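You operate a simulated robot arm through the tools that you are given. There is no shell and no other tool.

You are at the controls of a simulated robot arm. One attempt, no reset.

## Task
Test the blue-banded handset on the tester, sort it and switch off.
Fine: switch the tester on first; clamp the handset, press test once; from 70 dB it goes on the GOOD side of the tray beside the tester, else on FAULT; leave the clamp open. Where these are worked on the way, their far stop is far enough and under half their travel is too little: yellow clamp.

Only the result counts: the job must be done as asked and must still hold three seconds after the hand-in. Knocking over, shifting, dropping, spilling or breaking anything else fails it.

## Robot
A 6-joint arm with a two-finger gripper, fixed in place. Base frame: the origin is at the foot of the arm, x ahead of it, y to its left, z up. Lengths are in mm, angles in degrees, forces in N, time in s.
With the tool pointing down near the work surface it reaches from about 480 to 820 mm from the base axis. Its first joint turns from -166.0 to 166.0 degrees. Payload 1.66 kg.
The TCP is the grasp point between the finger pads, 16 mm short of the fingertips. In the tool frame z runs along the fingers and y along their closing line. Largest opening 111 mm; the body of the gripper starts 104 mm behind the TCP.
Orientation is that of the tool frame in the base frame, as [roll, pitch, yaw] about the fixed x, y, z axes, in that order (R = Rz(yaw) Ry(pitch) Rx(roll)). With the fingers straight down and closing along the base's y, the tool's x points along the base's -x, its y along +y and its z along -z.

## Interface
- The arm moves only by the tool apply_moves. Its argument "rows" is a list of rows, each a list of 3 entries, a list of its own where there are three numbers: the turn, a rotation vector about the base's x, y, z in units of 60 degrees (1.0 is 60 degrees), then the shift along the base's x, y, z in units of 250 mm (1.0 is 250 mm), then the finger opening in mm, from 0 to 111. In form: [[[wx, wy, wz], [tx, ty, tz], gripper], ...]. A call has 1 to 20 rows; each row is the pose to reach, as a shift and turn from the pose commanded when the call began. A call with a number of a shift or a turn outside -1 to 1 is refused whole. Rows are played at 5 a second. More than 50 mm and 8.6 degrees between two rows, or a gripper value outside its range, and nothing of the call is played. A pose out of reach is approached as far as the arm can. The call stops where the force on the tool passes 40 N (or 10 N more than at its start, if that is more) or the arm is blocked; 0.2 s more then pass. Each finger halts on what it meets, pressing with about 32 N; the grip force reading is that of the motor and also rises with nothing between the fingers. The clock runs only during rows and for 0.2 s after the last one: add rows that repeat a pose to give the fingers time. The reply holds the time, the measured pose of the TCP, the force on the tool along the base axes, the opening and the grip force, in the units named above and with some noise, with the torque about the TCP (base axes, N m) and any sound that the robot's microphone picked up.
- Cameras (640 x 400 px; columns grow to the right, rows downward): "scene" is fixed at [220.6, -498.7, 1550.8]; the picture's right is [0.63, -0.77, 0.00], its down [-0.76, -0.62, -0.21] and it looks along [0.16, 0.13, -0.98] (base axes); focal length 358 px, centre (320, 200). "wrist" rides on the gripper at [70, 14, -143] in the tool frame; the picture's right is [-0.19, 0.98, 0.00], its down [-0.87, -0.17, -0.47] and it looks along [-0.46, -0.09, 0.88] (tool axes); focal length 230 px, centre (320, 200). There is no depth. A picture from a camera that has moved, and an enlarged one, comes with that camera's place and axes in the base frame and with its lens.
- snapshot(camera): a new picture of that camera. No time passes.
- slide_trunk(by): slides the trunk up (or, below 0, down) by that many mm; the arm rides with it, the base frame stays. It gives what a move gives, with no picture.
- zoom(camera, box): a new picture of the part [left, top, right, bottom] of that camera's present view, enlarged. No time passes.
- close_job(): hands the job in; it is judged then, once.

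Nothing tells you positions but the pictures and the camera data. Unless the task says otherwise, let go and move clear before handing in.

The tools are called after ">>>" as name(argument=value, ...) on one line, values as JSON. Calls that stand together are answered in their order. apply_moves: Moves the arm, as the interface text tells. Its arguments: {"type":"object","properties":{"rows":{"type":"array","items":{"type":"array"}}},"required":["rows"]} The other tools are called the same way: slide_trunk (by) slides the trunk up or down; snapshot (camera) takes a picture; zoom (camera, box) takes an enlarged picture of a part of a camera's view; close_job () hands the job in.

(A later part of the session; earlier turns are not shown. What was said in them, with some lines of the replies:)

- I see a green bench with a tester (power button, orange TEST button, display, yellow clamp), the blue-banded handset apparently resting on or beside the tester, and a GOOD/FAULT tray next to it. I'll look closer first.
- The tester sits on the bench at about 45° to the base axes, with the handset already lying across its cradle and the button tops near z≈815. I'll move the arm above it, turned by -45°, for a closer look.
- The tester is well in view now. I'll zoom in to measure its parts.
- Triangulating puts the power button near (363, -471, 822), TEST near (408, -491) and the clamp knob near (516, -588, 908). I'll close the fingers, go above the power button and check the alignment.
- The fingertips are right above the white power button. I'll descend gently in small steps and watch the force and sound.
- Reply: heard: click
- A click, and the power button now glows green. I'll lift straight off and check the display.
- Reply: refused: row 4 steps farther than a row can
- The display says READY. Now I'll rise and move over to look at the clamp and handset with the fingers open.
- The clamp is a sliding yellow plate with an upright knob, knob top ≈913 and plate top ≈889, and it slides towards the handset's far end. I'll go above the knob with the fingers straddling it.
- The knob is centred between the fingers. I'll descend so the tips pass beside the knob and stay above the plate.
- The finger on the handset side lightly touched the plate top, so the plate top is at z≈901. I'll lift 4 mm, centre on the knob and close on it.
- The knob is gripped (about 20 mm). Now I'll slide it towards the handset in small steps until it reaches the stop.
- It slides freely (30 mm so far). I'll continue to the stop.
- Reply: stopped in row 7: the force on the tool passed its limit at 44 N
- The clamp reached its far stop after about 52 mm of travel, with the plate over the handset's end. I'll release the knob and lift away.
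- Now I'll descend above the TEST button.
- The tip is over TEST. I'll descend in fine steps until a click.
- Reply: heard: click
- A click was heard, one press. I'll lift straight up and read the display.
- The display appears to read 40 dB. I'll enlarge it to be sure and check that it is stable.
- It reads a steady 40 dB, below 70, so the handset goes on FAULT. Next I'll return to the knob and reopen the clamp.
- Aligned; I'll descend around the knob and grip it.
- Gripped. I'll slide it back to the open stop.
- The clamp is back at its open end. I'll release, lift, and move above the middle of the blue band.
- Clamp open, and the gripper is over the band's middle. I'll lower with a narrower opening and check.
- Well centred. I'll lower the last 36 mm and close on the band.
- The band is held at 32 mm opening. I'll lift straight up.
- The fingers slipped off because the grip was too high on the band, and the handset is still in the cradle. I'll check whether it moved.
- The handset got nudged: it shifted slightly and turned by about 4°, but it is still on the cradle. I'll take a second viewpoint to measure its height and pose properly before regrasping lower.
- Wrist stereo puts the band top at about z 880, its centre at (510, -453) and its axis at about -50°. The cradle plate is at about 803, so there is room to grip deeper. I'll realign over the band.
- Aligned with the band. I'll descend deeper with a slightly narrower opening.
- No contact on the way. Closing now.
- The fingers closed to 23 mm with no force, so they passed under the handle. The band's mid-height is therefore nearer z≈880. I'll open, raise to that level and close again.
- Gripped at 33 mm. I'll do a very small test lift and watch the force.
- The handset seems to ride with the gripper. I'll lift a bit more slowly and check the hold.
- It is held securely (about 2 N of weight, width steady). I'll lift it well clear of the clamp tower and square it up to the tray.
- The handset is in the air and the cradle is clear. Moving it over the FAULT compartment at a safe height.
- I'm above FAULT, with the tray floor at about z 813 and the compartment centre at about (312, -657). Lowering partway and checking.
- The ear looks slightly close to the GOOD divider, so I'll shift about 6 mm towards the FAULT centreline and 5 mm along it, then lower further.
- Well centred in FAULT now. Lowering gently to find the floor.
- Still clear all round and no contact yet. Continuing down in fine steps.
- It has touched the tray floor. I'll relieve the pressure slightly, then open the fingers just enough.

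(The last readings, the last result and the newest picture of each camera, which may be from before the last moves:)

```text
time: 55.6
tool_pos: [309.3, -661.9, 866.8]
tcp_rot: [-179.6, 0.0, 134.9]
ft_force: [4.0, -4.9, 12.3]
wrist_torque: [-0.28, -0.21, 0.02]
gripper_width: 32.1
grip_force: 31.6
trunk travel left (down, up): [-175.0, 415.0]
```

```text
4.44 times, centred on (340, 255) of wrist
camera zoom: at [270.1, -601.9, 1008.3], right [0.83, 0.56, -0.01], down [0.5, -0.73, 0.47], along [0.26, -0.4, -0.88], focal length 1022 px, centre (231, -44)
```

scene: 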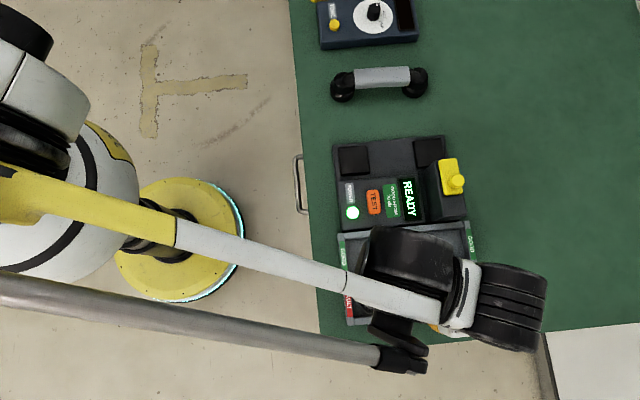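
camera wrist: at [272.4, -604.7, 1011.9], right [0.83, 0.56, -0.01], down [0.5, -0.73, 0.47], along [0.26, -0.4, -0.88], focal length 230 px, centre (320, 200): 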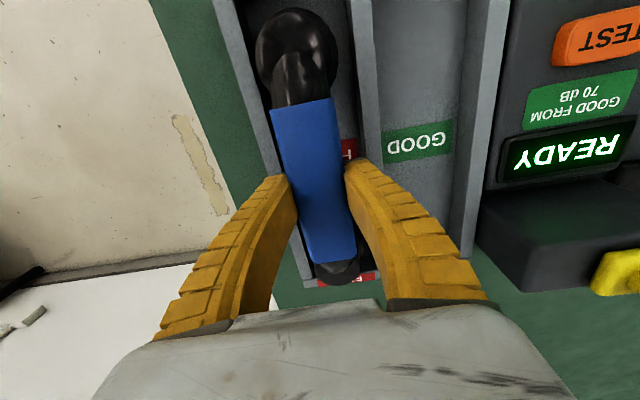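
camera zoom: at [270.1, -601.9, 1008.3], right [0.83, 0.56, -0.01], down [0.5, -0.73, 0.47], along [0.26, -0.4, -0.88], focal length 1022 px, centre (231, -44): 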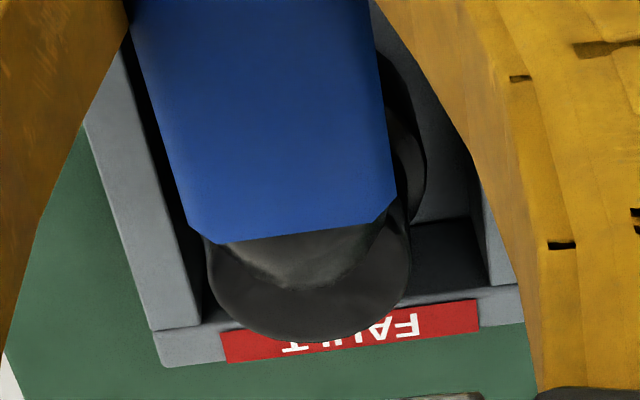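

Seated in the FAULT compartment. Opening a little and rising straight up.

>>> apply_moves(rows=[[[0, 0, 0], [0, 0, 0], 36], [[0, 0, 0], [0, 0, 0], 42], [[0, 0, 0], [0, 0, 0], 46], [[0, 0, 0], [0, 0, 0.02], 48], [[0, 0, 0], [0, 0, 0.06], 50], [[0, 0, 0], [0, 0, 0.14], 50], [[0, 0, 0], [0, 0, 0.26], 50], [[0, 0, 0], [0, 0, 0.42], 50], [[0, 0, 0], [0, 0, 0.6], 50], [[0, 0, 0], [0, 0, 0.72], 50]])

>>> snapshot(camera="wrist")

>>> snapshot(camera="scene")

```text
time: 57.8
tool_pos: [308.2, -662.5, 1046.4]
tcp_rot: [-179.6, 0.0, 135.0]
ft_force: [-0.3, 0.3, 0.5]
wrist_torque: [0.01, 0.02, 0.01]
gripper_width: 52.4
grip_force: 1.7
trunk travel left (down, up): [-175.0, 415.0]
```

```text
taken
camera wrist: at [269.5, -601.6, 1188.7], right [0.83, 0.56, -0.01], down [0.5, -0.73, 0.47], along [0.26, -0.4, -0.88], focal length 230 px, centre (320, 200)
```

wrist: 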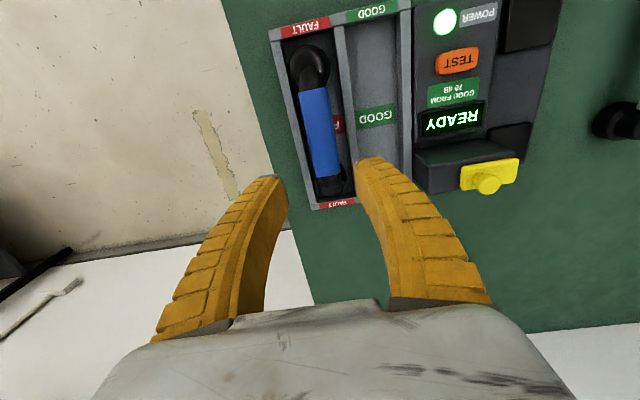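

```text
taken
```

scene: 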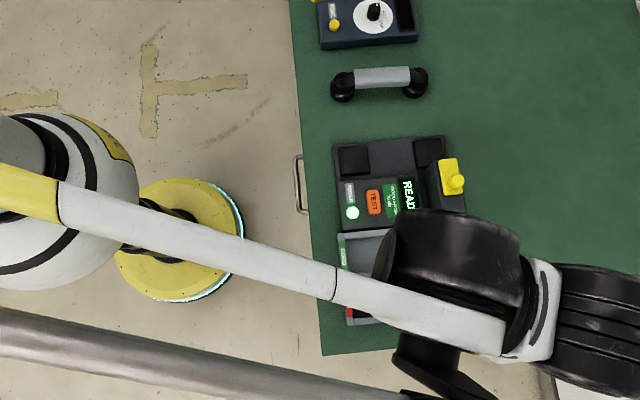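

The handset lies in the FAULT compartment and the clamp is open. Now I'll move to the power button to switch the tester off.

>>> apply_moves(rows=[[[0, 0, 0], [0.04, 0.13, 0], 30], [[0, 0, 0], [0.08, 0.29, 0], 10], [[0, 0, 0], [0.12, 0.45, 0], 0], [[0, 0, 0], [0.16, 0.61, 0], 0], [[0, 0, 0], [0.21, 0.768, 0], 0], [[0, 0, 0], [0.21, 0.768, -0.15], 0], [[0, 0, 0], [0.21, 0.768, -0.3], 0], [[0, 0, 0], [0.21, 0.768, -0.45], 0], [[0, 0, 0], [0.21, 0.768, -0.58], 0], [[0, 0, 0], [0.21, 0.768, -0.66], 0], [[0, 0, 0], [0.21, 0.768, -0.68], 0]])

>>> snapshot(camera="wrist")

>>> zoom(camera="scene", box=[320, 215, 500, 335])

```text
time: 60.2
tool_pos: [362.4, -469.8, 875.3]
tcp_rot: [-179.6, 0.0, 135.0]
ft_force: [0.9, -0.6, -0.7]
wrist_torque: [0.01, -0.02, 0.0]
gripper_width: 0.0
grip_force: 28.5
trunk travel left (down, up): [-175.0, 415.0]
```

```text
taken
camera wrist: at [323.1, -410.1, 1017.2], right [0.83, 0.56, -0.01], down [0.5, -0.73, 0.47], along [0.26, -0.4, -0.88], focal length 230 px, centre (320, 200)
```

wrist: 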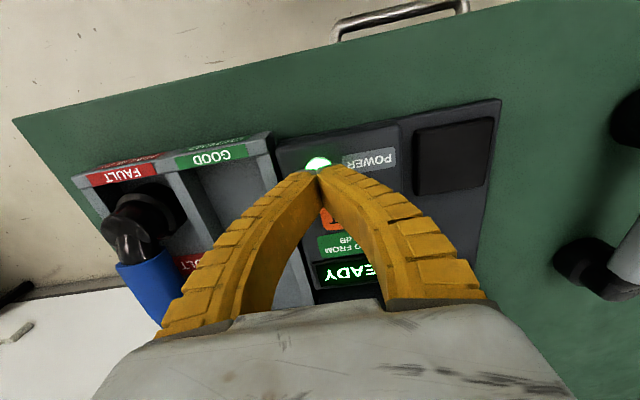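

```text
3.33 times, centred on (410, 275) of scene
camera zoom: at [220.6, -498.7, 1550.8], right [0.63, -0.77, 0.0], down [-0.76, -0.62, -0.21], along [0.16, 0.13, -0.98], focal length 1192 px, centre (20, -50)
```

zoom: 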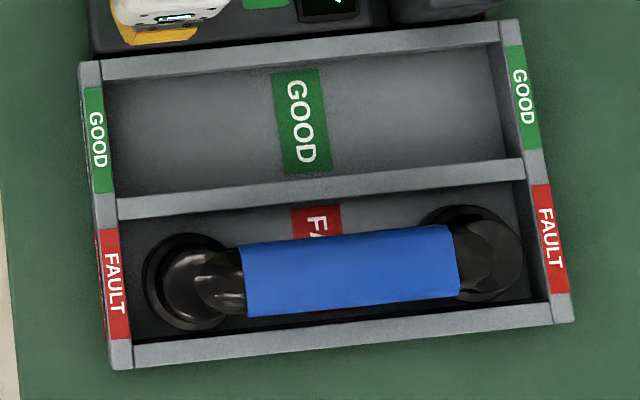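

The handset sits fully inside FAULT. Pressing power to switch off.

>>> apply_moves(rows=[[[0, 0, 0], [0, 0, -0.05], 0], [[0, 0, 0], [0, 0, -0.075], 0], [[0, 0, 0], [0, 0, -0.09], 0], [[0, 0, 0], [0, 0, -0.1], 0]])

>>> snapshot(camera="wrist")

```text
time: 61.2
tool_pos: [362.8, -470.8, 850.4]
tcp_rot: [-179.6, 0.0, 134.9]
ft_force: [0.0, -0.2, 2.1]
wrist_torque: [-0.02, 0.0, -0.01]
gripper_width: 5.9
grip_force: 28.9
trunk travel left (down, up): [-175.0, 415.0]
heard: click
```

```text
taken
camera wrist: at [323.2, -410.2, 992.8], right [0.83, 0.56, -0.01], down [0.5, -0.73, 0.47], along [0.26, -0.4, -0.88], focal length 230 px, centre (320, 200)
```

wrist: 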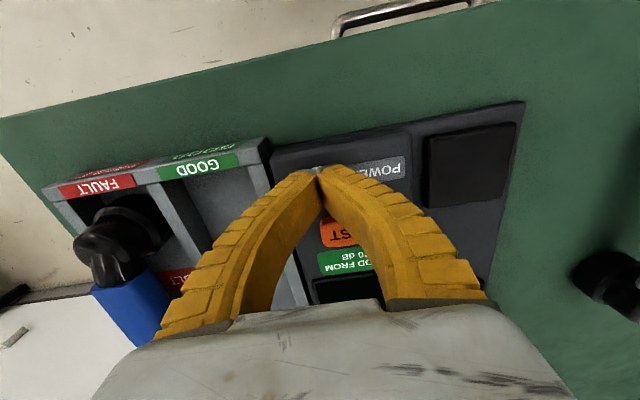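

The tester clicked and its display went dark. Lifting straight up and clear, then a final check.

>>> apply_moves(rows=[[[0, 0, 0], [0, 0, 0.1], 0], [[0, 0, 0], [0, 0, 0.25], 0], [[0, 0, 0], [0, 0, 0.42], 0], [[0, 0, 0], [0, 0, 0.6], 0], [[0, 0, 0], [-0.1, 0.1, 0.7], 0], [[0, 0, 0], [-0.2, 0.2, 0.8], 0], [[0, 0, 0], [-0.3, 0.3, 0.85], 0], [[0, 0, 0], [-0.3, 0.3, 0.85], 0]])

>>> snapshot(camera="scene")

>>> zoom(camera="scene", box=[310, 120, 510, 340])

>>> snapshot(camera="wrist")

```text
time: 63.0
tool_pos: [286.4, -395.3, 1063.5]
tcp_rot: [-179.6, 0.0, 135.0]
ft_force: [0.1, 0.3, 0.2]
wrist_torque: [-0.04, 0.04, -0.04]
gripper_width: 0.0
grip_force: 28.5
trunk travel left (down, up): [-175.0, 415.0]
```

```text
taken
```

scene: 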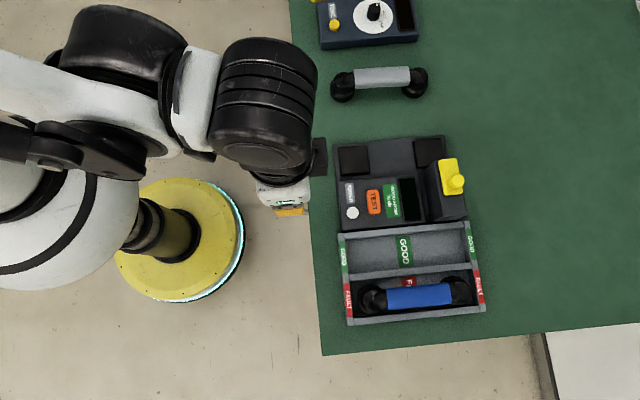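

```text
1.82 times, centred on (410, 230) of scene
camera zoom: at [220.6, -498.7, 1550.8], right [0.63, -0.77, 0.0], down [-0.76, -0.62, -0.21], along [0.16, 0.13, -0.98], focal length 650 px, centre (156, 146)
```

zoom: 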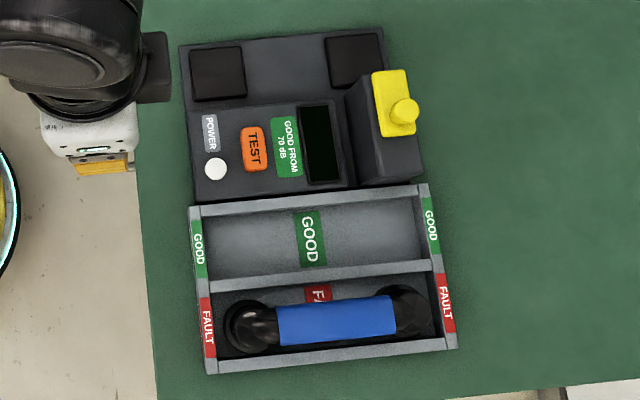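

```text
taken
camera wrist: at [247.1, -335.0, 1205.7], right [0.83, 0.56, -0.01], down [0.5, -0.73, 0.47], along [0.26, -0.4, -0.88], focal length 230 px, centre (320, 200)
```

wrist: 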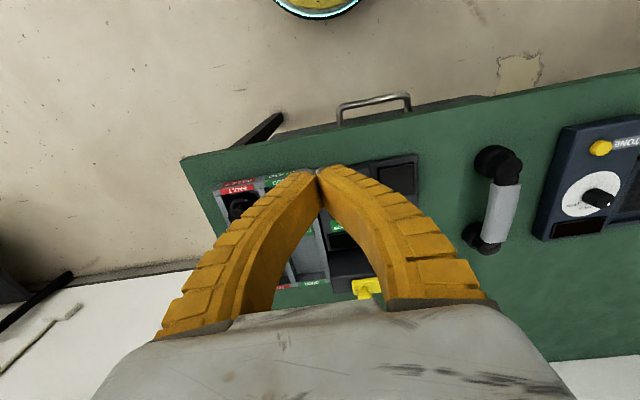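

The handset (40 dB) rests in the FAULT compartment, the tester is dark, the clamp is at its open end and nothing else has moved. The arm is clear, so I'm handing in.

>>> close_job()

```text
The job is handed in.
```

The job is handed in. The blue-banded handset tested at 40 dB, below the 70 dB limit, so it is on the FAULT side of the tray.

- **Test:** I switched the tester on, slid the clamp to its far stop (about 52 mm) and pressed TEST once.
- **Slip:** my first grip on the handset slipped after the test. It shifted a few millimetres and turned about 4° on the cradle, then lifted cleanly when I regripped it.
- **End state:** the clamp is back at its open end, the tester is off with a dark display, and the arm is clear. In the last pictures nothing else had moved.

I got no verdict back on the hand-in.
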